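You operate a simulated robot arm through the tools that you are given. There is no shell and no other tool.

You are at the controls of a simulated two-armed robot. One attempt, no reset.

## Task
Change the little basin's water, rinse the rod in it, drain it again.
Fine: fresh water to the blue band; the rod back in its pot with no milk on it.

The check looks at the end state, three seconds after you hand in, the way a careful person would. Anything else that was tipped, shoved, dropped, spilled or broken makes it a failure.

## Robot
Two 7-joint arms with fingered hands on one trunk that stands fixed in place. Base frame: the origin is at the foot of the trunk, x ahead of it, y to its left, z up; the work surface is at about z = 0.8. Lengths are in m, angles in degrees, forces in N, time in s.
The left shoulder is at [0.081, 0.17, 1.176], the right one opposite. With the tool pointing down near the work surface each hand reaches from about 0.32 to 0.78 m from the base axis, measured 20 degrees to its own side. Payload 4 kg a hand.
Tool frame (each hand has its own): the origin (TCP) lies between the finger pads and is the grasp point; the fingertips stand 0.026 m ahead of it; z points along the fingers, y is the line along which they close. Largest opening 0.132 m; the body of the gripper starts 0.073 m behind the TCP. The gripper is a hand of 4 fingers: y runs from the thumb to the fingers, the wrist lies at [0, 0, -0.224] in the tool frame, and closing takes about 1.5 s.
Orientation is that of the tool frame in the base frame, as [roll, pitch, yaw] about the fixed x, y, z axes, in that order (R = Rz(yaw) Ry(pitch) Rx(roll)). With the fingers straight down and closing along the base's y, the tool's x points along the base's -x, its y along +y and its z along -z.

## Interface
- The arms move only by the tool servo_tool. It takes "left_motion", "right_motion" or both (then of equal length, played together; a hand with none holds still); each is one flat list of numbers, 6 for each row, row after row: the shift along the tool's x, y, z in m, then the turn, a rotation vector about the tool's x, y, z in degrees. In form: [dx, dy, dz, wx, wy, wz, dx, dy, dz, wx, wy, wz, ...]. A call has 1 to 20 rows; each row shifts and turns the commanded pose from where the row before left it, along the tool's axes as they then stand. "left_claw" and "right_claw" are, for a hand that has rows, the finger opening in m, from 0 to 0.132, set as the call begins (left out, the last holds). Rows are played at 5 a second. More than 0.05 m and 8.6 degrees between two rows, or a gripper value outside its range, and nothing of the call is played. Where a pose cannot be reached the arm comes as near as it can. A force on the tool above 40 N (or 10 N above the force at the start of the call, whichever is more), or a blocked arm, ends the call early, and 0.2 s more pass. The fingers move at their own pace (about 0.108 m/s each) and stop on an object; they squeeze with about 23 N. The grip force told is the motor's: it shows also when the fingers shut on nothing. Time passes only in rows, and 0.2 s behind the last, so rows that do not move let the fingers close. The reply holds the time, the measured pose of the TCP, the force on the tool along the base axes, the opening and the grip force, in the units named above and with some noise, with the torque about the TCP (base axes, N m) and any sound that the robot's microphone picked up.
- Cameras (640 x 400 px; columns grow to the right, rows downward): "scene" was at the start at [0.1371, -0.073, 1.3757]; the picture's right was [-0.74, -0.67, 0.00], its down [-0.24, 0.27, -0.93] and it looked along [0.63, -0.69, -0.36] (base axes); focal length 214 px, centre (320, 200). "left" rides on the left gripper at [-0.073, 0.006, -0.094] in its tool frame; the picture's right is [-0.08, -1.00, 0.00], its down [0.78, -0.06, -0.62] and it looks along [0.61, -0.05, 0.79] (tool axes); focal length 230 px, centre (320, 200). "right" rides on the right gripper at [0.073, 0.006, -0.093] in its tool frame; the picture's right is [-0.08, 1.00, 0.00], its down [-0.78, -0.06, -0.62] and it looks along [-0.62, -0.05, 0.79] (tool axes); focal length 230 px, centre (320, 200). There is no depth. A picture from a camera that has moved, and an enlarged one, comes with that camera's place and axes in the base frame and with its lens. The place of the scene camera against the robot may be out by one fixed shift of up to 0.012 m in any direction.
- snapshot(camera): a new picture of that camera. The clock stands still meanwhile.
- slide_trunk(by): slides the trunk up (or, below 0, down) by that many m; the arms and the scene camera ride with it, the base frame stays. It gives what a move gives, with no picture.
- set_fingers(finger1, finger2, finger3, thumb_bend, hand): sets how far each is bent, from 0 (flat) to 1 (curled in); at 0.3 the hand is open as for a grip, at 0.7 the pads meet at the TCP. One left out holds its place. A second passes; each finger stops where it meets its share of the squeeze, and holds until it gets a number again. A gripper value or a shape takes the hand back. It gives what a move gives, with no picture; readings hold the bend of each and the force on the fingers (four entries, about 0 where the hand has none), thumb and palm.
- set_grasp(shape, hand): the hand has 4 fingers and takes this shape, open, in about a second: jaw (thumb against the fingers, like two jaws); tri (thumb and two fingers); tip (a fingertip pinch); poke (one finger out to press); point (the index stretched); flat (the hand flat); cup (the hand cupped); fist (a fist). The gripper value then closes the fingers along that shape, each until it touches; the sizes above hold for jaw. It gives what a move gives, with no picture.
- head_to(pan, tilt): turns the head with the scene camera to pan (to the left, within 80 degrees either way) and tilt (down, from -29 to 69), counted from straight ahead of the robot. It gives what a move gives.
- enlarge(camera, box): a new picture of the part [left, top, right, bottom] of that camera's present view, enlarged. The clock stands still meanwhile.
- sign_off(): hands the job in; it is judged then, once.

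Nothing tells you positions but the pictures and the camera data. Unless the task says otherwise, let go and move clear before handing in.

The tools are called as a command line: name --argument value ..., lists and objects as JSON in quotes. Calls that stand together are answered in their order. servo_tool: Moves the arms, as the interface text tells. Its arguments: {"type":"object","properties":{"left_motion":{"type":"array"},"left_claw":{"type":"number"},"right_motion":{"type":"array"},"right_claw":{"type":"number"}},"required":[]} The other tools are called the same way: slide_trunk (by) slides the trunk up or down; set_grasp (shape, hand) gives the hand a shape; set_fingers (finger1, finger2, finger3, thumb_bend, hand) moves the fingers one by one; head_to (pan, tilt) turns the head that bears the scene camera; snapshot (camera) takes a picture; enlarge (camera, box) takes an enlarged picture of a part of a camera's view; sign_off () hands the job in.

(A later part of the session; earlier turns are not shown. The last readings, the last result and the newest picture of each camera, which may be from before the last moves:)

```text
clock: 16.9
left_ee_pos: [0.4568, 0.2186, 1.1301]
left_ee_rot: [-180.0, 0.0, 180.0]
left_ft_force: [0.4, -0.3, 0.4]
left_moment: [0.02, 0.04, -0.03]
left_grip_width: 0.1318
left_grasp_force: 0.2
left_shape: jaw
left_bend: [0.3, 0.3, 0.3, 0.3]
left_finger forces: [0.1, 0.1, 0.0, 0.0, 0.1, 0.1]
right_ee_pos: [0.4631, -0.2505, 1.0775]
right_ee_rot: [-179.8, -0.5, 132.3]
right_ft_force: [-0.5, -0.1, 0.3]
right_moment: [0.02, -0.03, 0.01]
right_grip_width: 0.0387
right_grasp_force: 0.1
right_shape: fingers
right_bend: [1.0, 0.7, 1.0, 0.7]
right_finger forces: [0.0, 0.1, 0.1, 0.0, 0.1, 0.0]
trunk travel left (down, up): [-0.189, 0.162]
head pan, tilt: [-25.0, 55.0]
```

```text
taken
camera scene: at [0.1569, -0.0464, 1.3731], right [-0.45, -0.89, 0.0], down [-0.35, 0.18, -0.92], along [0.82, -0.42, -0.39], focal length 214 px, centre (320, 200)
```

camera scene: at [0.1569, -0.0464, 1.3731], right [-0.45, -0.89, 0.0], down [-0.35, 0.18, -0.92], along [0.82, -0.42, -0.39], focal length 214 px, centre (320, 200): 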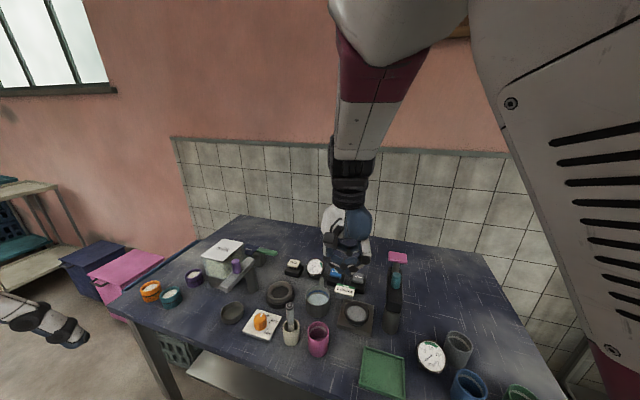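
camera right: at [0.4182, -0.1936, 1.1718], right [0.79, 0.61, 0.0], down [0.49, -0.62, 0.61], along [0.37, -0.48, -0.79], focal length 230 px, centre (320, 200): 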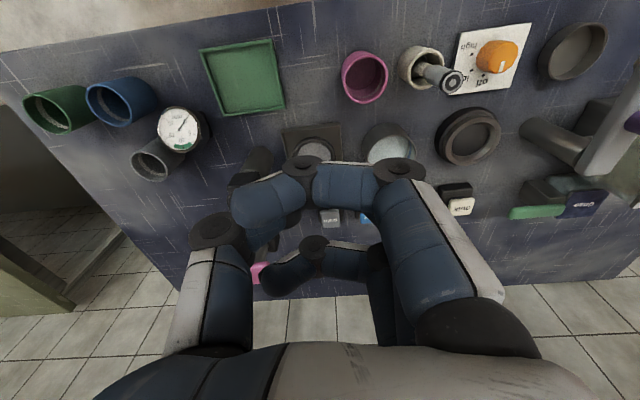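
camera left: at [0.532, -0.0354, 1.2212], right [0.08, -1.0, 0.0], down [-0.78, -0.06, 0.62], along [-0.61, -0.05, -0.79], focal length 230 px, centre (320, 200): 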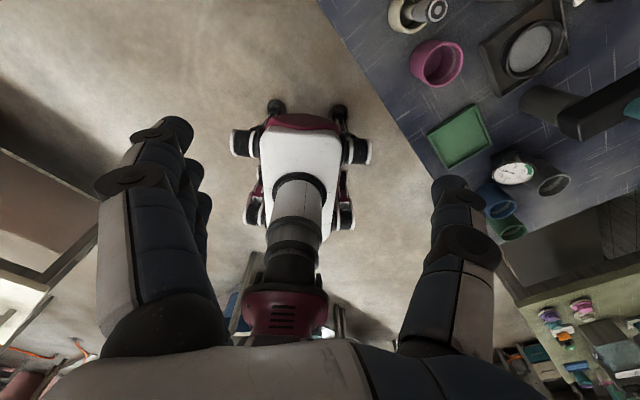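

The hand is level and bench-aligned. Now I move above the drain key (0.228 m along tool -x), staying high.

servo_tool --right_motion '[-0.03, 0, 0, 0, 0, 0, -0.04, 0, 0, 0, 0, 0, -0.04, 0, 0, 0, 0, 0, -0.04, 0, 0, 0, 0, 0, -0.04, 0, 0, 0, 0, 0, -0.038, 0, 0, 0, 0, 0, 0, 0, 0.03, 0, 0, 0, 0, 0, 0.03, 0, 0, 0, 0, 0, 0, 0, 0, 0]'

snapshot --camera "right"

snapshot --camera "scene"

enlarge --camera "scene" --box '[280, 220, 440, 320]'

```text
clock: 18.9
left_ee_pos: [0.456, 0.2199, 1.1315]
left_ee_rot: [-180.0, 0.0, -180.0]
left_ft_force: [-0.9, 0.2, 0.0]
left_moment: [0.02, 0.01, 0.04]
left_grip_width: 0.1319
left_grasp_force: 0.0
left_shape: jaw
left_bend: [0.3, 0.3, 0.3, 0.3]
left_finger forces: [0.0, 0.0, 0.0, 0.1, 0.0, 0.0]
right_ee_pos: [0.6194, -0.4154, 1.0316]
right_ee_rot: [-177.1, 2.8, 134.1]
right_ft_force: [-0.6, -0.1, 0.0]
right_moment: [-0.01, 0.0, 0.03]
right_grip_width: 0.0391
right_grasp_force: 0.1
right_shape: fingers
right_bend: [1.0, 0.7, 1.0, 0.7]
right_finger forces: [0.0, 0.0, 0.0, 0.0, 0.1, 0.0]
trunk travel left (down, up): [-0.189, 0.162]
head pan, tilt: [-25.0, 55.0]
```

```text
taken
camera right: at [0.5726, -0.3513, 1.1208], right [0.77, 0.63, -0.05], down [0.5, -0.56, 0.66], along [0.39, -0.53, -0.75], focal length 230 px, centre (320, 200)
```

right: 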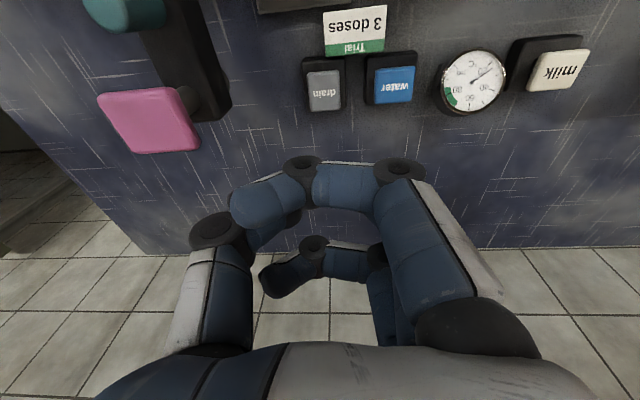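

```text
taken
camera scene: at [0.1394, -0.0344, 1.3258], right [-0.42, -0.91, 0.0], down [-0.74, 0.35, -0.57], along [0.52, -0.24, -0.82], focal length 214 px, centre (320, 200)
```

scene: 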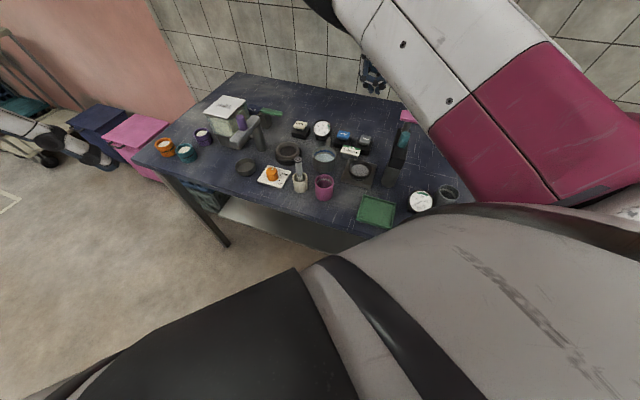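

```text
4.00 times, centred on (360, 270) of scene
camera zoom: at [0.1394, -0.0344, 1.3258], right [-0.42, -0.91, 0.0], down [-0.74, 0.35, -0.57], along [0.52, -0.24, -0.82], focal length 858 px, centre (160, -80)
```

zoom: 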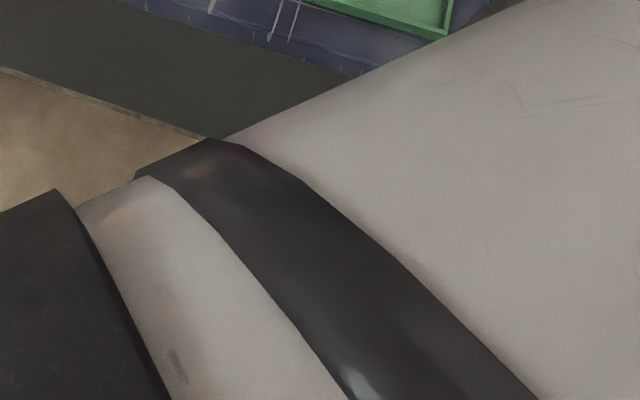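

The head now follows (the arm had been blocking it). Drain key confirmed at about (0.616,-0.419,0.843), water key at (0.670,-0.363,0.843). I'll tilt the head to centre the bench and check the fingertip.

head_to --pan -30 --tilt 40

snapshot --camera "scene"

enlarge --camera "scene" --box '[270, 160, 430, 260]'

```text
clock: 19.7
left_ee_pos: [0.457, 0.2184, 1.1316]
left_ee_rot: [180.0, 0.0, 180.0]
left_ft_force: [-1.0, -0.3, 0.5]
left_moment: [-0.02, 0.0, -0.02]
left_grip_width: 0.1319
left_grasp_force: 0.1
left_shape: jaw
left_bend: [0.3, 0.3, 0.3, 0.3]
left_finger forces: [0.1, 0.0, 0.0, 0.0, 0.0, 0.1]
right_ee_pos: [0.6185, -0.4166, 1.0314]
right_ee_rot: [-177.0, 2.7, 133.8]
right_ft_force: [0.7, 0.0, 0.5]
right_moment: [0.0, -0.03, -0.01]
right_grip_width: 0.039
right_grasp_force: 0.0
right_shape: fingers
right_bend: [1.0, 0.7, 1.0, 0.7]
right_finger forces: [0.0, 0.1, 0.1, 0.1, 0.0, 0.0]
trunk travel left (down, up): [-0.189, 0.162]
head pan, tilt: [-30.0, 40.0]
```

```text
taken
camera scene: at [0.148, -0.0467, 1.3463], right [-0.5, -0.87, 0.0], down [-0.56, 0.32, -0.77], along [0.66, -0.38, -0.64], focal length 214 px, centre (320, 200)
```

scene: 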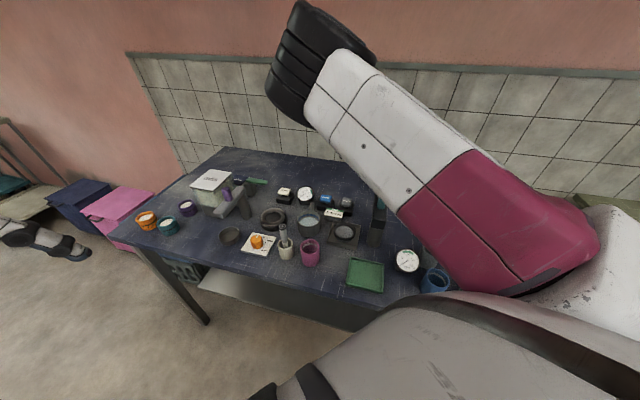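

```text
4.00 times, centred on (350, 210) of scene
camera zoom: at [0.148, -0.0467, 1.3463], right [-0.5, -0.87, 0.0], down [-0.56, 0.32, -0.77], along [0.66, -0.38, -0.64], focal length 858 px, centre (200, 160)
```

zoom: 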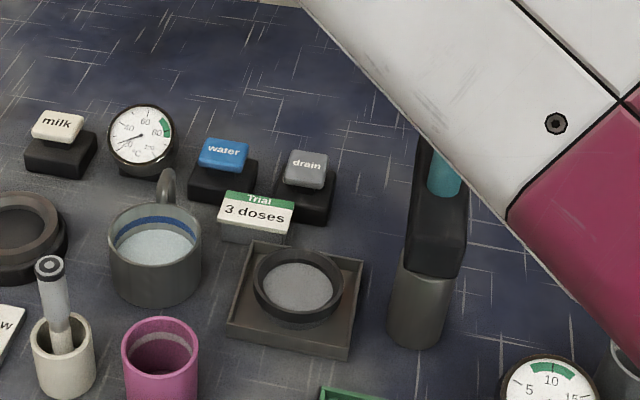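

The forearm hides the hand from the head. I'll turn the left hand so that its camera looks across the bench from the left as a side view.

servo_tool --left_motion '[0, 0, 0, 0, 0, -8, 0, 0, 0, 0, 0, -8, 0, 0, 0, 0, 0, -8, 0, 0, 0, 0, 0, -8, 0, 0, 0, 0, 0, -8, 0, 0, 0, 0, 0, -8, 0, 0, 0, 0, 0, -8, 0, 0, 0, 0, 0, -8, 0, 0, 0, 0, 0, -8, 0, 0, 0, 0, 0, -8, 0, 0, 0, 0, 0, -8, 0, 0, 0, 0, 0, -8, 0, 0, 0, 0, 8, 0, 0, 0, 0, 0, 8, 0, 0, 0, 0, 0, 8, 0, 0, 0, 0, 0, 0, 0]'

snapshot --camera "left"

```text
clock: 23.1
left_ee_pos: [0.4589, 0.2178, 1.1281]
left_ee_rot: [180.0, -24.1, -84.1]
left_ft_force: [-0.5, -0.9, -0.8]
left_moment: [0.02, -0.01, -0.02]
left_grip_width: 0.132
left_grasp_force: 0.1
left_shape: jaw
left_bend: [0.3, 0.3, 0.3, 0.3]
left_finger forces: [0.0, 0.1, 0.0, 0.0, 0.0, 0.0]
right_ee_pos: [0.619, -0.4151, 1.0293]
right_ee_rot: [-177.0, 2.6, 133.9]
right_ft_force: [-0.3, 0.0, -0.4]
right_moment: [0.0, 0.01, 0.03]
right_grip_width: 0.0391
right_grasp_force: 0.0
right_shape: fingers
right_bend: [1.0, 0.7, 1.0, 0.7]
right_finger forces: [0.0, 0.1, 0.1, 0.1, 0.1, 0.1]
trunk travel left (down, up): [-0.189, 0.162]
head pan, tilt: [-30.0, 40.0]
```

```text
taken
camera left: at [0.4422, 0.3214, 1.1842], right [0.98, 0.17, -0.03], down [0.11, -0.46, 0.88], along [0.14, -0.87, -0.47], focal length 230 px, centre (320, 200)
```

left: 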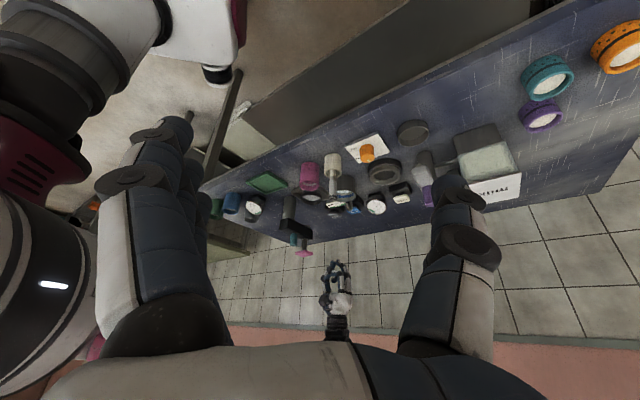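

The left camera (upside down) sees the bench and right hand from the side. Enlarging.

enlarge --camera "left" --box '[210, 130, 450, 330]'

enlarge --camera "left" --box '[280, 230, 400, 350]'

```text
2.00 times, centred on (330, 230) of left
camera zoom: at [0.4422, 0.3214, 1.1842], right [0.98, 0.17, -0.03], down [0.11, -0.46, 0.88], along [0.14, -0.87, -0.47], focal length 460 px, centre (300, 140)
```

zoom: 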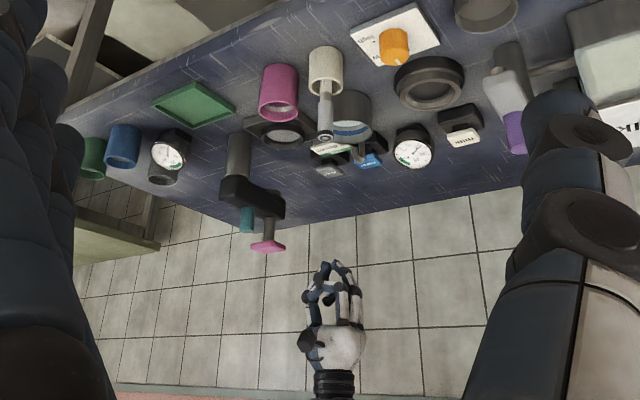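

```text
3.33 times, centred on (340, 290) of left
camera zoom: at [0.4422, 0.3214, 1.1842], right [0.98, 0.17, -0.03], down [0.11, -0.46, 0.88], along [0.14, -0.87, -0.47], focal length 767 px, centre (253, -100)
```

zoom: 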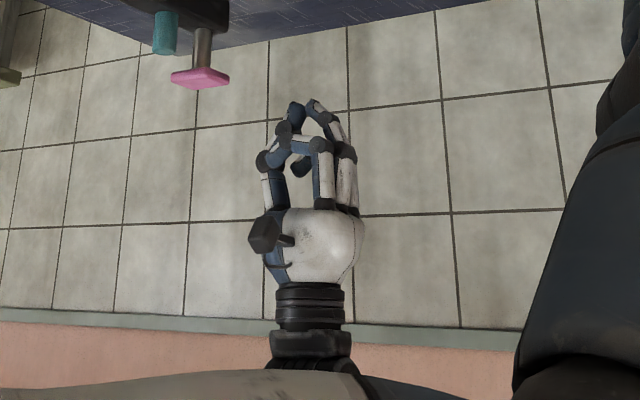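

Fingertips are confirmed 26 mm below the TCP with the hand over the drain key. I'll level the tool and lower partway.

servo_tool --right_motion '[0, 0, 0.02, -1.5, 1.3, 0, 0, 0, 0.02, -1.5, 1.3, 0, 0, 0, 0.02, 0, 0, 0, 0, 0, 0.02, 0, 0, 0, 0, 0, 0.02, 0, 0, 0]'

snapshot --camera "right"

enlarge --camera "left" --box '[270, 160, 390, 280]'

```text
clock: 24.3
left_ee_pos: [0.4584, 0.2177, 1.1278]
left_ee_rot: [180.0, -23.9, -84.0]
left_ft_force: [0.5, 0.9, -0.4]
left_moment: [0.0, 0.03, 0.02]
left_grip_width: 0.1319
left_grasp_force: 0.0
left_shape: jaw
left_bend: [0.3, 0.3, 0.3, 0.3]
left_finger forces: [0.1, 0.1, 0.1, 0.0, 0.0, 0.0]
right_ee_pos: [0.6214, -0.4188, 0.9308]
right_ee_rot: [180.0, 0.1, 133.8]
right_ft_force: [0.3, -1.0, -0.2]
right_moment: [0.0, -0.04, -0.01]
right_grip_width: 0.0394
right_grasp_force: 0.2
right_shape: fingers
right_bend: [1.0, 0.7, 1.0, 0.7]
right_finger forces: [0.0, 0.0, 0.0, 0.0, 0.0, 0.1]
trunk travel left (down, up): [-0.189, 0.162]
head pan, tilt: [-30.0, 40.0]
```

```text
taken
camera right: at [0.5748, -0.3614, 1.0244], right [0.77, 0.63, 0.0], down [0.5, -0.61, 0.62], along [0.39, -0.48, -0.79], focal length 230 px, centre (320, 200)
```

right: 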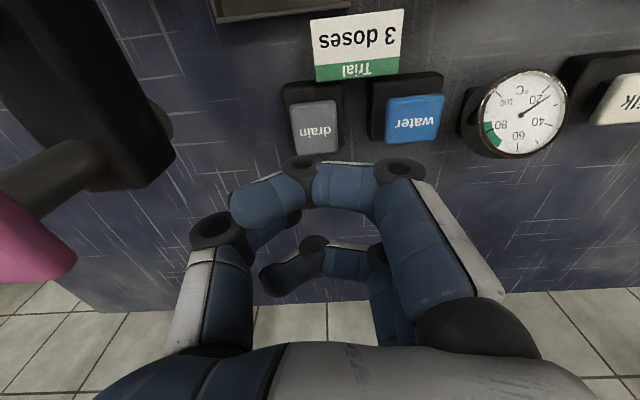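

```text
3.33 times, centred on (330, 220) of left
camera zoom: at [0.4427, 0.3218, 1.184], right [0.98, 0.17, -0.03], down [0.11, -0.46, 0.88], along [0.14, -0.87, -0.47], focal length 767 px, centre (287, 133)
```

zoom: 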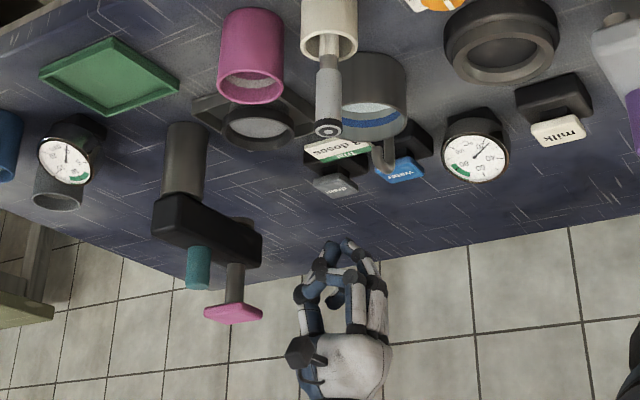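

The hand is straight above the drain key. I'll shift a few mm onto its centre and lower to just above it.

servo_tool --right_motion '[0.0055, -0.003, 0.01, 0, 0, 0, 0, 0, 0.015, 0, 0, 0, 0, 0, 0.015, 0, 0, 0, 0, 0, 0.012, 0, 0, 0]'

enlarge --camera "left" --box '[290, 160, 370, 240]'

enlarge --camera "right" --box '[220, 30, 460, 180]'

enlarge --camera "scene" --box '[270, 160, 430, 260]'

```text
clock: 25.3
left_ee_pos: [0.4573, 0.2181, 1.1278]
left_ee_rot: [180.0, -24.0, -83.9]
left_ft_force: [-0.4, 0.2, 0.0]
left_moment: [0.0, -0.01, 0.01]
left_grip_width: 0.1321
left_grasp_force: 0.1
left_shape: jaw
left_bend: [0.3, 0.3, 0.3, 0.3]
left_finger forces: [0.0, 0.0, 0.0, 0.1, 0.0, 0.1]
right_ee_pos: [0.6136, -0.417, 0.8798]
right_ee_rot: [179.9, 0.2, 133.8]
right_ft_force: [0.2, 0.1, -0.6]
right_moment: [0.01, -0.05, 0.0]
right_grip_width: 0.039
right_grasp_force: 0.0
right_shape: fingers
right_bend: [1.0, 0.7, 1.0, 0.7]
right_finger forces: [0.1, 0.1, 0.1, 0.0, 0.0, 0.1]
trunk travel left (down, up): [-0.189, 0.162]
head pan, tilt: [-30.0, 40.0]
```

```text
5.00 times, centred on (330, 200) of left
camera zoom: at [0.4424, 0.3218, 1.1841], right [0.98, 0.17, -0.03], down [0.11, -0.46, 0.88], along [0.14, -0.87, -0.47], focal length 1150 px, centre (270, 200)
```

zoom: 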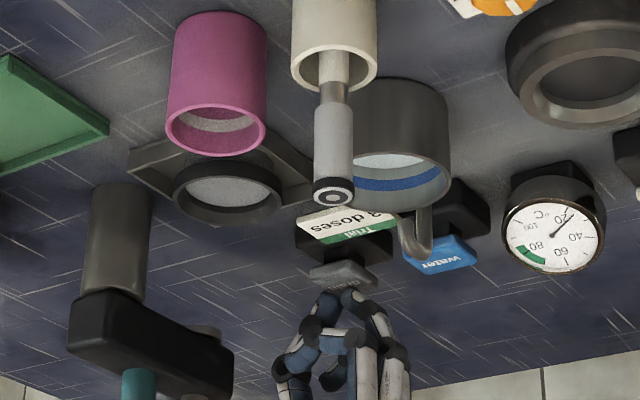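

```text
2.67 times, centred on (340, 105) of right
camera zoom: at [0.567, -0.3593, 0.9735], right [0.77, 0.63, 0.0], down [0.5, -0.61, 0.62], along [0.39, -0.48, -0.79], focal length 614 px, centre (267, 453)
```

zoom: 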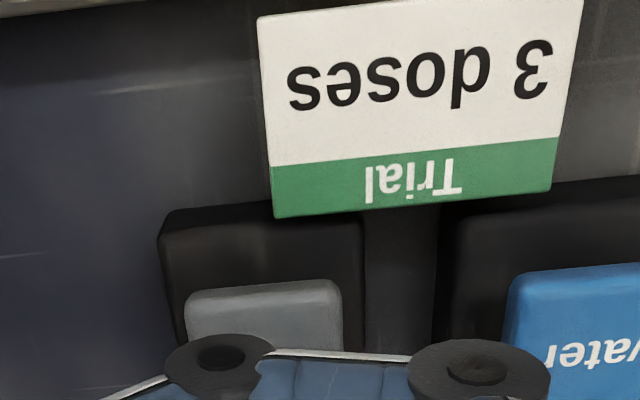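

```text
4.00 times, centred on (350, 210) of scene
camera zoom: at [0.1481, -0.0469, 1.3463], right [-0.5, -0.87, 0.0], down [-0.56, 0.32, -0.77], along [0.66, -0.38, -0.64], focal length 858 px, centre (200, 160)
```

zoom: 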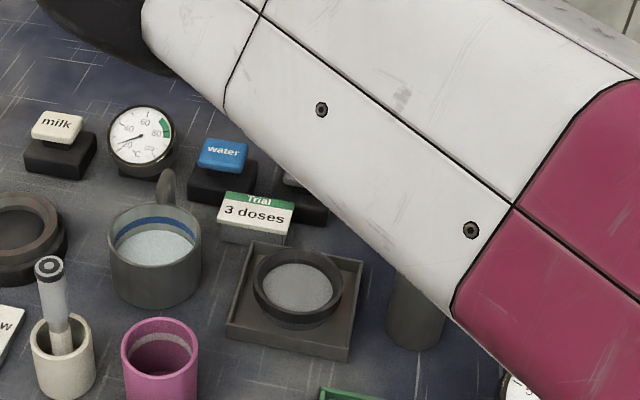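

The tips hang about 1–1.5 cm above the drain key and on it laterally. I'll lower gently until contact.

servo_tool --right_motion '[0, 0, 0.004, 0, 0, 0, 0, 0, 0.004, 0, 0, 0, 0, 0, 0.003, 0, 0, 0]'

enlarge --camera "left" --box '[290, 160, 370, 240]'

```text
clock: 26.1
left_ee_pos: [0.4577, 0.2177, 1.1284]
left_ee_rot: [180.0, -24.0, -84.1]
left_ft_force: [0.1, -0.6, -0.5]
left_moment: [0.02, 0.02, -0.02]
left_grip_width: 0.132
left_grasp_force: 0.1
left_shape: jaw
left_bend: [0.3, 0.3, 0.3, 0.3]
left_finger forces: [0.0, 0.0, 0.0, 0.1, 0.1, 0.0]
right_ee_pos: [0.6139, -0.4162, 0.8672]
right_ee_rot: [-180.0, 0.3, 133.8]
right_ft_force: [0.1, -0.2, 0.5]
right_moment: [-0.02, 0.0, -0.01]
right_grip_width: 0.039
right_grasp_force: 0.0
right_shape: fingers
right_bend: [1.0, 0.7, 1.0, 0.7]
right_finger forces: [0.1, 0.1, 0.0, 0.0, 1.0, 0.0]
trunk travel left (down, up): [-0.189, 0.162]
head pan, tilt: [-30.0, 40.0]
heard: click
```

```text
5.00 times, centred on (330, 200) of left
camera zoom: at [0.4422, 0.3219, 1.1842], right [0.98, 0.17, -0.03], down [0.11, -0.46, 0.88], along [0.14, -0.87, -0.47], focal length 1150 px, centre (270, 200)
```

zoom: 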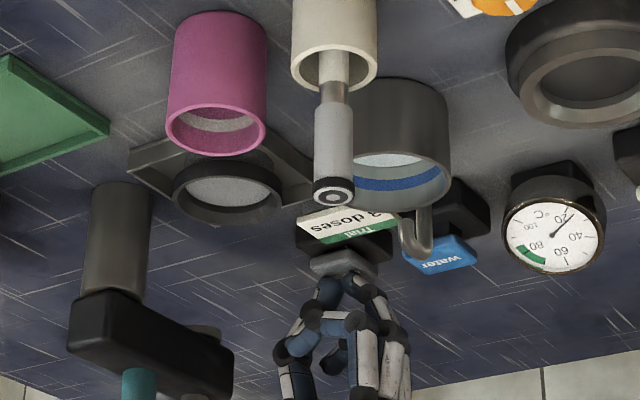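

A click: the drain key is pressed. I'll hold a moment and watch the basin's level.

enlarge --camera "scene" --box '[280, 195, 340, 245]'

servo_tool --right_motion '[0, 0, 0, 0, 0, 0, 0, 0, 0, 0, 0, 0, 0, 0, 0, 0, 0, 0, 0, 0, 0, 0, 0, 0, 0, 0, 0, 0, 0, 0]'

enlarge --camera "scene" --box '[280, 195, 340, 245]'

```text
8.00 times, centred on (310, 220) of scene
camera zoom: at [0.1479, -0.0468, 1.3464], right [-0.5, -0.87, 0.0], down [-0.56, 0.32, -0.77], along [0.66, -0.38, -0.64], focal length 1716 px, centre (400, 40)
```

zoom: 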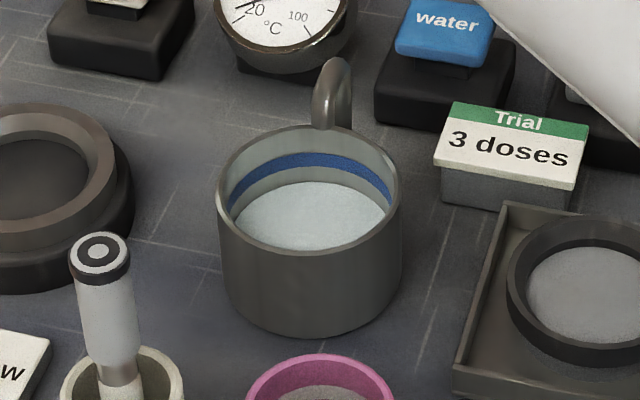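

```text
clock: 27.3
left_ee_pos: [0.4582, 0.2179, 1.1282]
left_ee_rot: [-179.9, -23.9, -83.9]
left_ft_force: [0.6, -0.3, -0.1]
left_moment: [-0.01, 0.04, -0.01]
left_grip_width: 0.132
left_grasp_force: 0.0
left_shape: jaw
left_bend: [0.3, 0.3, 0.3, 0.3]
left_finger forces: [0.0, 0.1, 0.1, 0.1, 0.1, 0.1]
right_ee_pos: [0.6149, -0.416, 0.8671]
right_ee_rot: [179.9, 0.1, 133.8]
right_ft_force: [-0.2, -0.3, 0.4]
right_moment: [-0.05, 0.02, 0.0]
right_grip_width: 0.0391
right_grasp_force: 0.7
right_shape: fingers
right_bend: [1.0, 0.7, 1.0, 0.7]
right_finger forces: [0.1, 0.1, 0.1, 0.0, 1.1, 0.0]
trunk travel left (down, up): [-0.189, 0.162]
head pan, tilt: [-30.0, 40.0]
```

```text
8.00 times, centred on (310, 220) of scene
camera zoom: at [0.1479, -0.0468, 1.3464], right [-0.5, -0.87, 0.0], down [-0.56, 0.32, -0.77], along [0.66, -0.38, -0.64], focal length 1716 px, centre (400, 40)
```

zoom: 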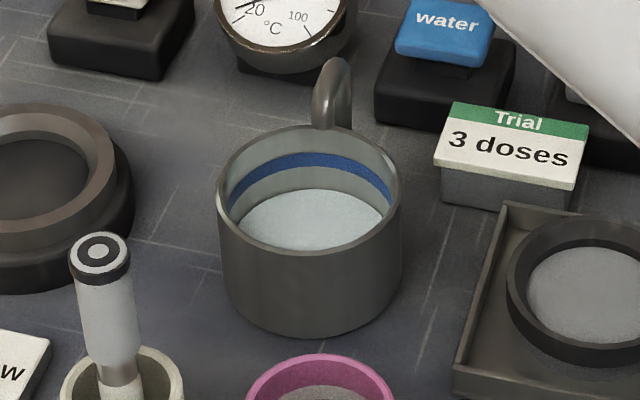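

The level is falling. I'll keep holding and check progress.

servo_tool --right_motion '[0, 0, 0, 0, 0, 0, 0, 0, 0, 0, 0, 0, 0, 0, 0, 0, 0, 0, 0, 0, 0, 0, 0, 0, 0, 0, 0, 0, 0, 0, 0, 0, 0, 0, 0, 0, 0, 0, 0, 0, 0, 0, 0, 0, 0, 0, 0, 0, 0, 0, 0, 0, 0, 0, 0, 0, 0, 0, 0, 0]'

enlarge --camera "scene" --box '[280, 195, 340, 245]'

```text
clock: 29.5
left_ee_pos: [0.4578, 0.2188, 1.1275]
left_ee_rot: [-180.0, -24.1, -84.0]
left_ft_force: [0.5, 0.5, 0.0]
left_moment: [0.0, 0.03, -0.01]
left_grip_width: 0.1319
left_grasp_force: 0.0
left_shape: jaw
left_bend: [0.3, 0.3, 0.3, 0.3]
left_finger forces: [0.0, 0.0, 0.1, 0.1, 0.1, 0.0]
right_ee_pos: [0.6141, -0.4152, 0.8685]
right_ee_rot: [-180.0, 0.1, 133.8]
right_ft_force: [0.1, -0.4, 0.8]
right_moment: [0.01, 0.0, 0.02]
right_grip_width: 0.0389
right_grasp_force: 0.9
right_shape: fingers
right_bend: [1.0, 0.7, 1.0, 0.7]
right_finger forces: [0.0, 0.0, 0.0, 0.0, 1.2, 0.0]
trunk travel left (down, up): [-0.189, 0.162]
head pan, tilt: [-30.0, 40.0]
```

```text
8.00 times, centred on (310, 220) of scene
camera zoom: at [0.1479, -0.0468, 1.3464], right [-0.5, -0.87, 0.0], down [-0.56, 0.32, -0.77], along [0.66, -0.38, -0.64], focal length 1716 px, centre (400, 40)
```

zoom: 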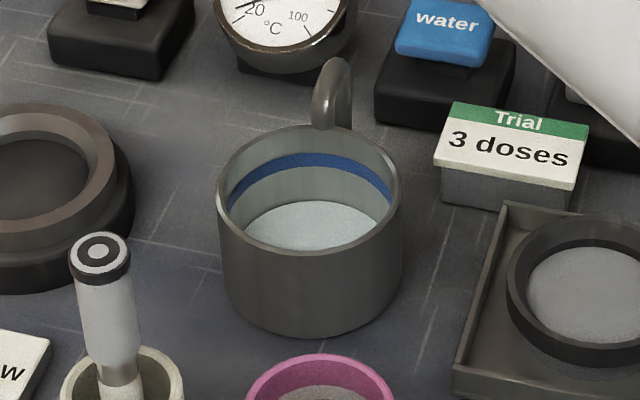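

It drains steadily. I'll hold for 4 s more.

servo_tool --right_motion '[0, 0, 0, 0, 0, 0, 0, 0, 0, 0, 0, 0, 0, 0, 0, 0, 0, 0, 0, 0, 0, 0, 0, 0, 0, 0, 0, 0, 0, 0, 0, 0, 0, 0, 0, 0, 0, 0, 0, 0, 0, 0, 0, 0, 0, 0, 0, 0, 0, 0, 0, 0, 0, 0, 0, 0, 0, 0, 0, 0, 0, 0, 0, 0, 0, 0, 0, 0, 0, 0, 0, 0, 0, 0, 0, 0, 0, 0, 0, 0, 0, 0, 0, 0, 0, 0, 0, 0, 0, 0, 0, 0, 0, 0, 0, 0, 0, 0, 0, 0, 0, 0, 0, 0, 0, 0, 0, 0, 0, 0, 0, 0, 0, 0, 0, 0, 0, 0, 0, 0]'

enlarge --camera "scene" --box '[280, 195, 340, 245]'

enlarge --camera "left" --box '[330, 170, 370, 205]'

```text
clock: 33.7
left_ee_pos: [0.4575, 0.2199, 1.129]
left_ee_rot: [180.0, -24.0, -84.0]
left_ft_force: [0.3, 0.1, -0.3]
left_moment: [-0.03, -0.02, -0.04]
left_grip_width: 0.1319
left_grasp_force: 0.0
left_shape: jaw
left_bend: [0.3, 0.3, 0.3, 0.3]
left_finger forces: [0.0, 0.0, 0.1, 0.1, 0.1, 0.1]
right_ee_pos: [0.6153, -0.4161, 0.867]
right_ee_rot: [180.0, 0.1, 133.8]
right_ft_force: [0.3, 0.6, 1.2]
right_moment: [-0.02, 0.01, 0.03]
right_grip_width: 0.0389
right_grasp_force: 0.7
right_shape: fingers
right_bend: [1.0, 0.7, 1.0, 0.7]
right_finger forces: [0.0, 0.0, 0.1, 0.1, 1.1, 0.0]
trunk travel left (down, up): [-0.189, 0.162]
head pan, tilt: [-30.0, 40.0]
```

```text
8.00 times, centred on (310, 220) of scene
camera zoom: at [0.1479, -0.0468, 1.3464], right [-0.5, -0.87, 0.0], down [-0.56, 0.32, -0.77], along [0.66, -0.38, -0.64], focal length 1716 px, centre (400, 40)
```

zoom: 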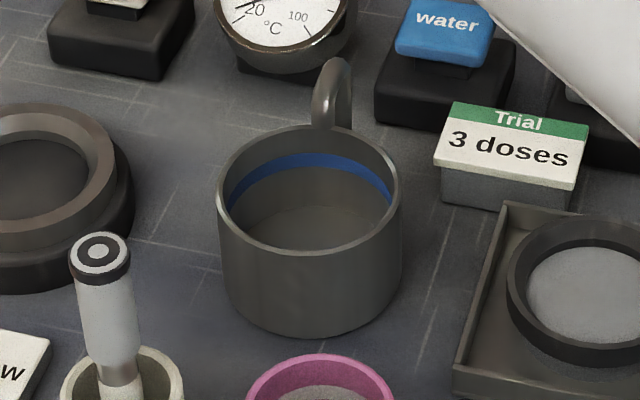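

```text
11.43 times, centred on (350, 188) of left
camera zoom: at [0.4422, 0.3219, 1.1842], right [0.98, 0.17, -0.03], down [0.11, -0.46, 0.88], along [0.14, -0.87, -0.47], focal length 2629 px, centre (-23, 343)
```

zoom: 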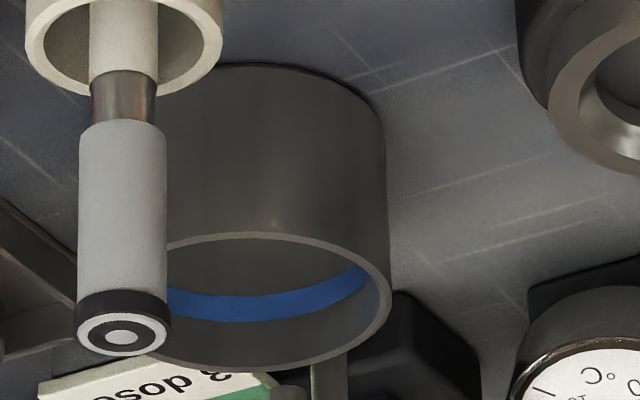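

The basin is empty. Now I lift off the drain key and listen for it releasing.

servo_tool --right_motion '[0, 0, -0.01, 0, 0, 0, 0, 0, -0.02, 0, 0, 0, 0, 0, -0.02, 0, 0, 0, 0, 0, 0, 0, 0, 0]'

enlarge --camera "left" --box '[290, 160, 370, 240]'

enlarge --camera "right" --box '[220, 30, 460, 180]'

```text
clock: 34.7
left_ee_pos: [0.4577, 0.2175, 1.1273]
left_ee_rot: [-180.0, -24.1, -84.0]
left_ft_force: [1.2, -0.1, -1.3]
left_moment: [0.03, 0.05, 0.02]
left_grip_width: 0.1318
left_grasp_force: 0.1
left_shape: jaw
left_bend: [0.3, 0.3, 0.3, 0.3]
left_finger forces: [0.1, 0.0, 0.1, 0.1, 0.0, 0.1]
right_ee_pos: [0.613, -0.4145, 0.918]
right_ee_rot: [-180.0, 0.1, 133.8]
right_ft_force: [-0.6, -0.5, -0.7]
right_moment: [0.02, -0.01, -0.01]
right_grip_width: 0.039
right_grasp_force: 0.1
right_shape: fingers
right_bend: [1.0, 0.7, 1.0, 0.7]
right_finger forces: [0.0, 0.1, 0.0, 0.0, 0.0, 0.1]
trunk travel left (down, up): [-0.189, 0.162]
head pan, tilt: [-30.0, 40.0]
```

```text
5.00 times, centred on (330, 200) of left
camera zoom: at [0.4425, 0.3218, 1.1841], right [0.98, 0.17, -0.03], down [0.11, -0.46, 0.88], along [0.14, -0.87, -0.47], focal length 1150 px, centre (270, 200)
```

zoom: 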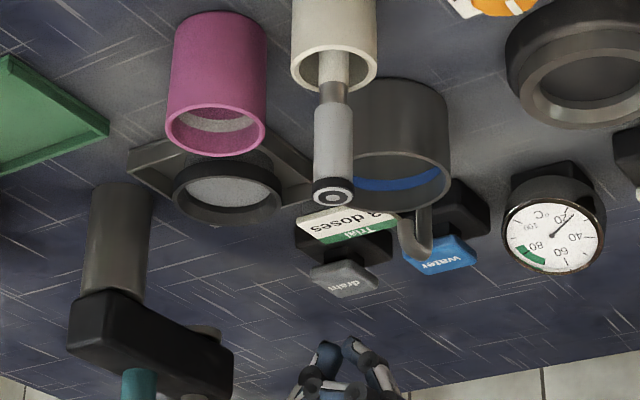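

```text
2.67 times, centred on (340, 105) of right
camera zoom: at [0.5674, -0.3584, 1.0114], right [0.77, 0.63, 0.0], down [0.5, -0.61, 0.62], along [0.39, -0.48, -0.79], focal length 614 px, centre (267, 453)
```

zoom: 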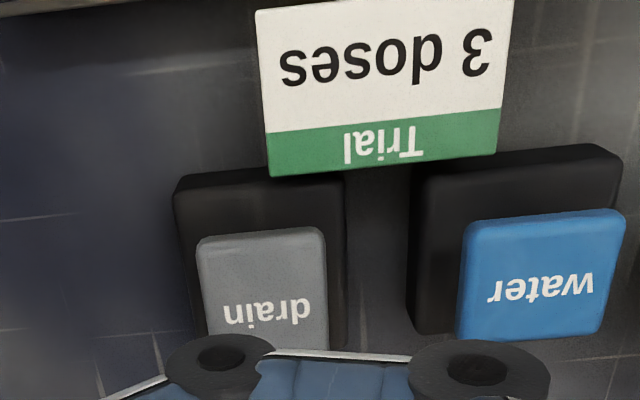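

The drain key sprang back up. Now I move over to the water key and hover.

servo_tool --right_motion '[-0.0006, 0.02, 0, 0, 0, 0, -0.001, 0.03, 0, 0, 0, 0, -0.001, 0.0265, 0, 0, 0, 0, 0, 0, 0.012, 0, 0, 0, 0, 0, 0.015, 0, 0, 0, 0, 0, 0.01, 0, 0, 0]'

enlarge --camera "left" --box '[290, 160, 370, 240]'

enlarge --camera "right" --box '[220, 30, 460, 180]'

enlarge --camera "scene" --box '[270, 160, 430, 260]'

```text
clock: 36.1
left_ee_pos: [0.458, 0.2185, 1.1279]
left_ee_rot: [180.0, -24.1, -84.1]
left_ft_force: [0.3, 1.6, -0.2]
left_moment: [-0.02, -0.01, -0.03]
left_grip_width: 0.1319
left_grasp_force: 0.0
left_shape: jaw
left_bend: [0.3, 0.3, 0.3, 0.3]
left_finger forces: [0.0, 0.0, 0.1, 0.0, 0.0, 0.1]
right_ee_pos: [0.6711, -0.3651, 0.8811]
right_ee_rot: [-179.9, 0.2, 133.8]
right_ft_force: [-0.2, 0.6, -0.5]
right_moment: [-0.03, 0.01, 0.04]
right_grip_width: 0.0389
right_grasp_force: 0.0
right_shape: fingers
right_bend: [1.0, 0.7, 1.0, 0.7]
right_finger forces: [0.1, 0.0, 0.1, 0.1, 0.0, 0.0]
trunk travel left (down, up): [-0.189, 0.162]
head pan, tilt: [-30.0, 40.0]
```

```text
5.00 times, centred on (330, 200) of left
camera zoom: at [0.4423, 0.3218, 1.1842], right [0.98, 0.17, -0.03], down [0.11, -0.46, 0.88], along [0.14, -0.87, -0.47], focal length 1150 px, centre (270, 200)
```

zoom: 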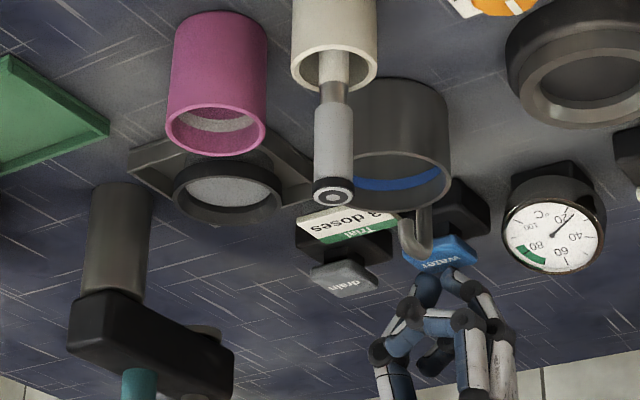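

```text
2.67 times, centred on (340, 105) of right
camera zoom: at [0.6242, -0.3079, 0.9746], right [0.77, 0.64, 0.0], down [0.5, -0.61, 0.62], along [0.39, -0.48, -0.79], focal length 614 px, centre (267, 453)
```

zoom: 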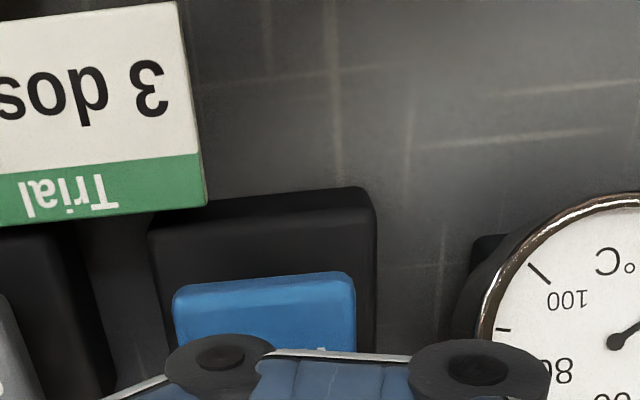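

```text
4.00 times, centred on (350, 210) of scene
camera zoom: at [0.1481, -0.0469, 1.3463], right [-0.5, -0.87, 0.0], down [-0.56, 0.32, -0.77], along [0.66, -0.38, -0.64], focal length 858 px, centre (200, 160)
```

zoom: 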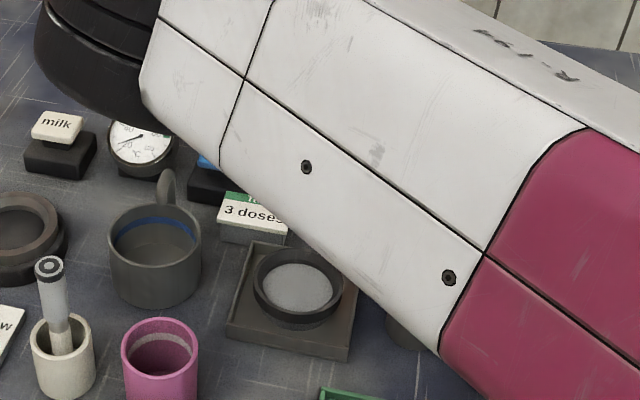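

I'm above the water key, basin visible from the head. I'll press gently until the click and watch the level.

servo_tool --right_motion '[0, 0, 0.004, 0, 0, 0, 0, 0, 0.004, 0, 0, 0, 0, 0, 0.004, 0, 0, 0]'

enlarge --camera "scene" --box '[280, 195, 340, 245]'

```text
clock: 36.9
left_ee_pos: [0.4579, 0.2175, 1.1283]
left_ee_rot: [-179.9, -24.0, -84.0]
left_ft_force: [0.2, 0.2, -1.0]
left_moment: [0.03, -0.01, 0.0]
left_grip_width: 0.132
left_grasp_force: 0.2
left_shape: jaw
left_bend: [0.3, 0.3, 0.3, 0.3]
left_finger forces: [0.0, 0.0, 0.0, 0.1, 0.0, 0.0]
right_ee_pos: [0.6716, -0.3654, 0.868]
right_ee_rot: [-180.0, 0.2, 133.8]
right_ft_force: [0.4, 0.2, 0.8]
right_moment: [-0.03, 0.01, 0.05]
right_grip_width: 0.0389
right_grasp_force: 0.6
right_shape: fingers
right_bend: [1.0, 0.7, 1.0, 0.7]
right_finger forces: [0.1, 0.0, 0.1, 0.1, 1.1, 0.0]
trunk travel left (down, up): [-0.189, 0.162]
head pan, tilt: [-30.0, 40.0]
heard: click
```

```text
8.00 times, centred on (310, 220) of scene
camera zoom: at [0.148, -0.0468, 1.3464], right [-0.5, -0.87, 0.0], down [-0.56, 0.32, -0.77], along [0.66, -0.38, -0.64], focal length 1716 px, centre (400, 40)
```

zoom: 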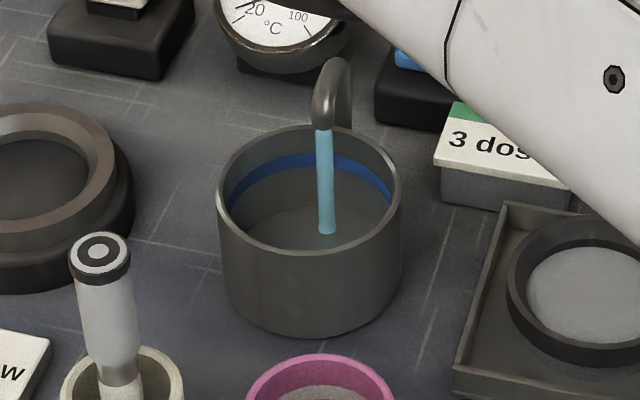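

Water is running into the basin. I'll hold in short steps and watch.

servo_tool --right_motion '[0, 0, 0, 0, 0, 0, 0, 0, 0, 0, 0, 0, 0, 0, 0, 0, 0, 0, 0, 0, 0, 0, 0, 0, 0, 0, 0, 0, 0, 0]'

enlarge --camera "scene" --box '[280, 195, 340, 245]'

```text
clock: 38.1
left_ee_pos: [0.4583, 0.2178, 1.1279]
left_ee_rot: [179.9, -23.9, -83.9]
left_ft_force: [0.7, -0.7, 0.3]
left_moment: [0.0, 0.0, 0.01]
left_grip_width: 0.1319
left_grasp_force: 0.2
left_shape: jaw
left_bend: [0.3, 0.3, 0.3, 0.3]
left_finger forces: [0.0, 0.0, 0.0, 0.0, 0.0, 0.0]
right_ee_pos: [0.671, -0.3653, 0.8685]
right_ee_rot: [180.0, 0.0, 133.8]
right_ft_force: [0.1, -0.1, 0.7]
right_moment: [0.01, 0.0, 0.03]
right_grip_width: 0.0387
right_grasp_force: 0.2
right_shape: fingers
right_bend: [1.0, 0.7, 1.0, 0.7]
right_finger forces: [0.1, 0.0, 0.1, 0.0, 1.2, 0.1]
trunk travel left (down, up): [-0.189, 0.162]
head pan, tilt: [-30.0, 40.0]
```

```text
8.00 times, centred on (310, 220) of scene
camera zoom: at [0.1479, -0.0467, 1.3464], right [-0.5, -0.87, 0.0], down [-0.56, 0.32, -0.77], along [0.66, -0.38, -0.64], focal length 1716 px, centre (400, 40)
```

zoom: 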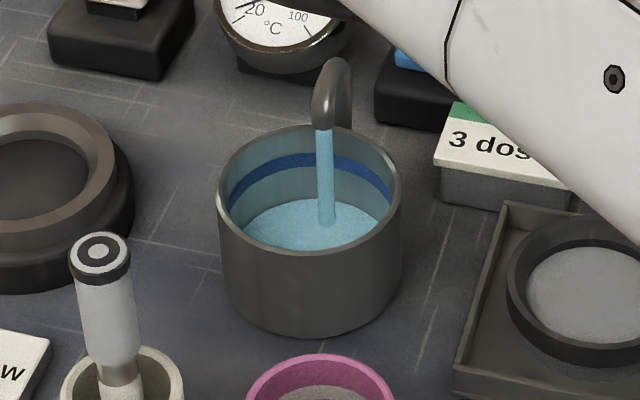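

The fresh water is clear blue and rising (the old one was milky grey). Holding 2 s more.

servo_tool --right_motion '[0, 0, 0, 0, 0, 0, 0, 0, 0, 0, 0, 0, 0, 0, 0, 0, 0, 0, 0, 0, 0, 0, 0, 0, 0, 0, 0, 0, 0, 0, 0, 0, 0, 0, 0, 0, 0, 0, 0, 0, 0, 0, 0, 0, 0, 0, 0, 0]'

enlarge --camera "scene" --box '[280, 195, 340, 245]'

```text
clock: 39.9
left_ee_pos: [0.4581, 0.2183, 1.1277]
left_ee_rot: [-180.0, -24.1, -84.1]
left_ft_force: [0.1, 0.4, -0.5]
left_moment: [-0.01, -0.02, -0.02]
left_grip_width: 0.1317
left_grasp_force: 0.1
left_shape: jaw
left_bend: [0.3, 0.3, 0.3, 0.3]
left_finger forces: [0.0, 0.0, 0.0, 0.1, 0.1, 0.1]
right_ee_pos: [0.6716, -0.3662, 0.8672]
right_ee_rot: [-180.0, 0.1, 133.8]
right_ft_force: [0.9, 1.2, 2.4]
right_moment: [-0.02, 0.01, 0.0]
right_grip_width: 0.0391
right_grasp_force: 0.5
right_shape: fingers
right_bend: [1.0, 0.7, 1.0, 0.7]
right_finger forces: [0.1, 0.0, 0.0, 0.1, 1.1, 0.0]
trunk travel left (down, up): [-0.189, 0.162]
head pan, tilt: [-30.0, 40.0]
```

```text
8.00 times, centred on (310, 220) of scene
camera zoom: at [0.1479, -0.0468, 1.3464], right [-0.5, -0.87, 0.0], down [-0.56, 0.32, -0.77], along [0.66, -0.38, -0.64], focal length 1716 px, centre (400, 40)
```

zoom: 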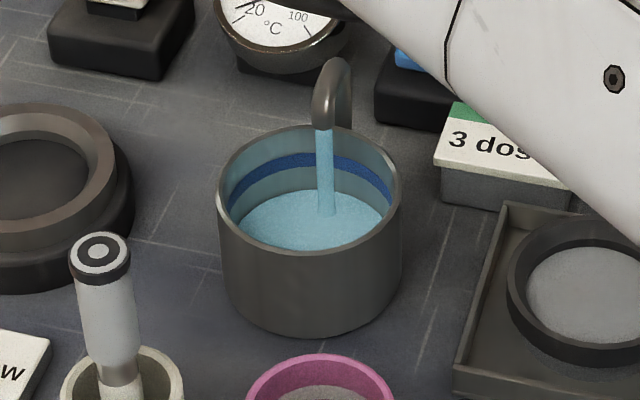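

Rising about 5 px/s; about 25 px remain to the band. Holding ~3.4 s more.

servo_tool --right_motion '[0, 0, 0, 0, 0, 0, 0, 0, 0, 0, 0, 0, 0, 0, 0, 0, 0, 0, 0, 0, 0, 0, 0, 0, 0, 0, 0, 0, 0, 0, 0, 0, 0, 0, 0, 0, 0, 0, 0, 0, 0, 0, 0, 0, 0, 0, 0, 0, 0, 0, 0, 0, 0, 0, 0, 0, 0, 0, 0, 0, 0, 0, 0, 0, 0, 0, 0, 0, 0, 0, 0, 0, 0, 0, 0, 0, 0, 0, 0, 0, 0, 0, 0, 0, 0, 0, 0, 0, 0, 0]'

enlarge --camera "scene" --box '[280, 195, 340, 245]'

```text
clock: 43.1
left_ee_pos: [0.4588, 0.2178, 1.1279]
left_ee_rot: [-179.9, -23.9, -84.0]
left_ft_force: [-0.1, -1.8, -0.3]
left_moment: [0.03, 0.03, 0.02]
left_grip_width: 0.1319
left_grasp_force: 0.1
left_shape: jaw
left_bend: [0.3, 0.3, 0.3, 0.3]
left_finger forces: [0.0, 0.1, 0.0, 0.0, 0.0, 0.0]
right_ee_pos: [0.6709, -0.3649, 0.8672]
right_ee_rot: [180.0, 0.1, 133.9]
right_ft_force: [0.3, 0.2, 1.7]
right_moment: [0.0, -0.01, 0.0]
right_grip_width: 0.039
right_grasp_force: 0.7
right_shape: fingers
right_bend: [1.0, 0.7, 1.0, 0.7]
right_finger forces: [0.0, 0.1, 0.0, 0.0, 1.1, 0.0]
trunk travel left (down, up): [-0.189, 0.162]
head pan, tilt: [-30.0, 40.0]
```

```text
8.00 times, centred on (310, 220) of scene
camera zoom: at [0.1479, -0.0468, 1.3464], right [-0.5, -0.87, 0.0], down [-0.56, 0.32, -0.77], along [0.66, -0.38, -0.64], focal length 1716 px, centre (400, 40)
```

zoom: 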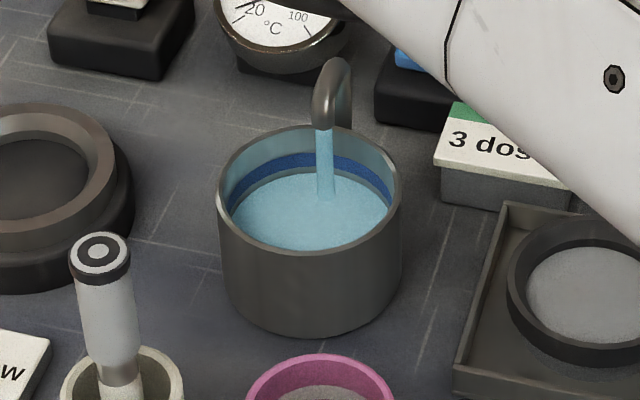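

Almost at the band's lower edge. Hold 1.2 s more.

servo_tool --right_motion '[0, 0, 0, 0, 0, 0, 0, 0, 0, 0, 0, 0, 0, 0, 0, 0, 0, 0, 0, 0, 0, 0, 0, 0, 0, 0, 0, 0, 0, 0]'

enlarge --camera "scene" --box '[280, 195, 340, 245]'

```text
clock: 44.3
left_ee_pos: [0.4572, 0.2181, 1.1269]
left_ee_rot: [180.0, -24.0, -84.0]
left_ft_force: [-0.8, -0.4, 0.1]
left_moment: [-0.02, -0.02, -0.01]
left_grip_width: 0.1319
left_grasp_force: 0.2
left_shape: jaw
left_bend: [0.3, 0.3, 0.3, 0.3]
left_finger forces: [0.1, 0.0, 0.1, 0.1, 0.1, 0.0]
right_ee_pos: [0.6717, -0.3642, 0.867]
right_ee_rot: [-179.9, 0.1, 133.8]
right_ft_force: [-0.5, 0.2, -0.5]
right_moment: [0.0, 0.01, -0.01]
right_grip_width: 0.039
right_grasp_force: 0.2
right_shape: fingers
right_bend: [1.0, 0.7, 1.0, 0.7]
right_finger forces: [0.0, 0.0, 0.0, 0.1, 1.1, 0.0]
trunk travel left (down, up): [-0.189, 0.162]
head pan, tilt: [-30.0, 40.0]
```

```text
8.00 times, centred on (310, 220) of scene
camera zoom: at [0.1479, -0.0468, 1.3464], right [-0.5, -0.87, 0.0], down [-0.56, 0.32, -0.77], along [0.66, -0.38, -0.64], focal length 1716 px, centre (400, 40)
```

zoom: 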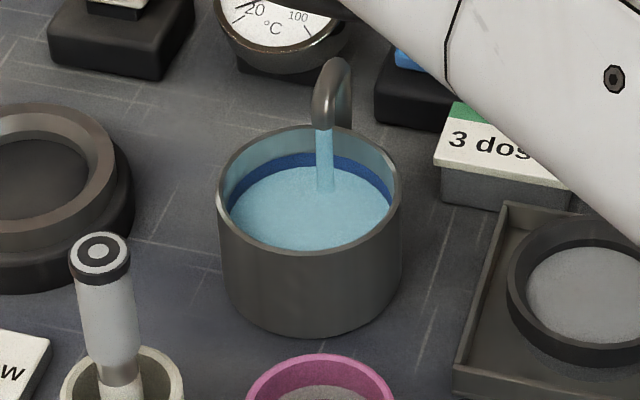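

The level is just in the band. A touch more, then lift off the key.

servo_tool --right_motion '[0, 0, 0, 0, 0, 0, 0, 0, 0, 0, 0, 0, 0, 0, -0.02, 0, 0, 0, 0, 0, -0.03, 0, 0, 0, 0, 0, -0.02, 0, 0, 0]'

enlarge --camera "scene" --box '[280, 195, 340, 245]'

```text
clock: 45.5
left_ee_pos: [0.4592, 0.2188, 1.1288]
left_ee_rot: [179.9, -24.0, -84.0]
left_ft_force: [0.3, -0.6, 0.0]
left_moment: [-0.03, 0.02, -0.02]
left_grip_width: 0.132
left_grasp_force: 0.1
left_shape: jaw
left_bend: [0.3, 0.3, 0.3, 0.3]
left_finger forces: [0.0, 0.1, 0.0, 0.0, 0.0, 0.1]
right_ee_pos: [0.6719, -0.3662, 0.9379]
right_ee_rot: [180.0, 0.0, 133.8]
right_ft_force: [-0.8, -0.1, -0.3]
right_moment: [-0.01, 0.02, -0.01]
right_grip_width: 0.0388
right_grasp_force: 0.1
right_shape: fingers
right_bend: [1.0, 0.7, 1.0, 0.7]
right_finger forces: [0.1, 0.0, 0.0, 0.1, 0.0, 0.0]
trunk travel left (down, up): [-0.189, 0.162]
head pan, tilt: [-30.0, 40.0]
```

```text
8.00 times, centred on (310, 220) of scene
camera zoom: at [0.1479, -0.0469, 1.3463], right [-0.5, -0.87, 0.0], down [-0.56, 0.32, -0.77], along [0.66, -0.38, -0.64], focal length 1716 px, centre (400, 40)
```

zoom: 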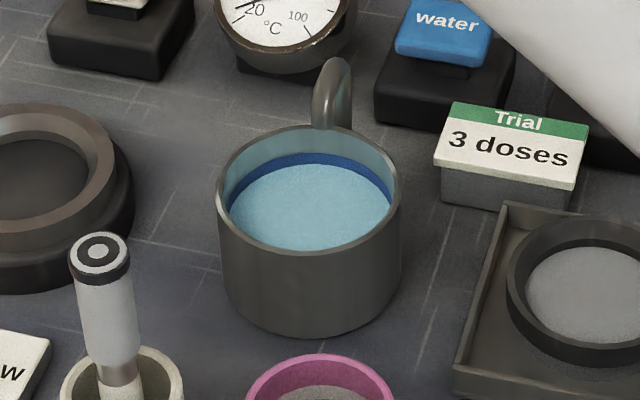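

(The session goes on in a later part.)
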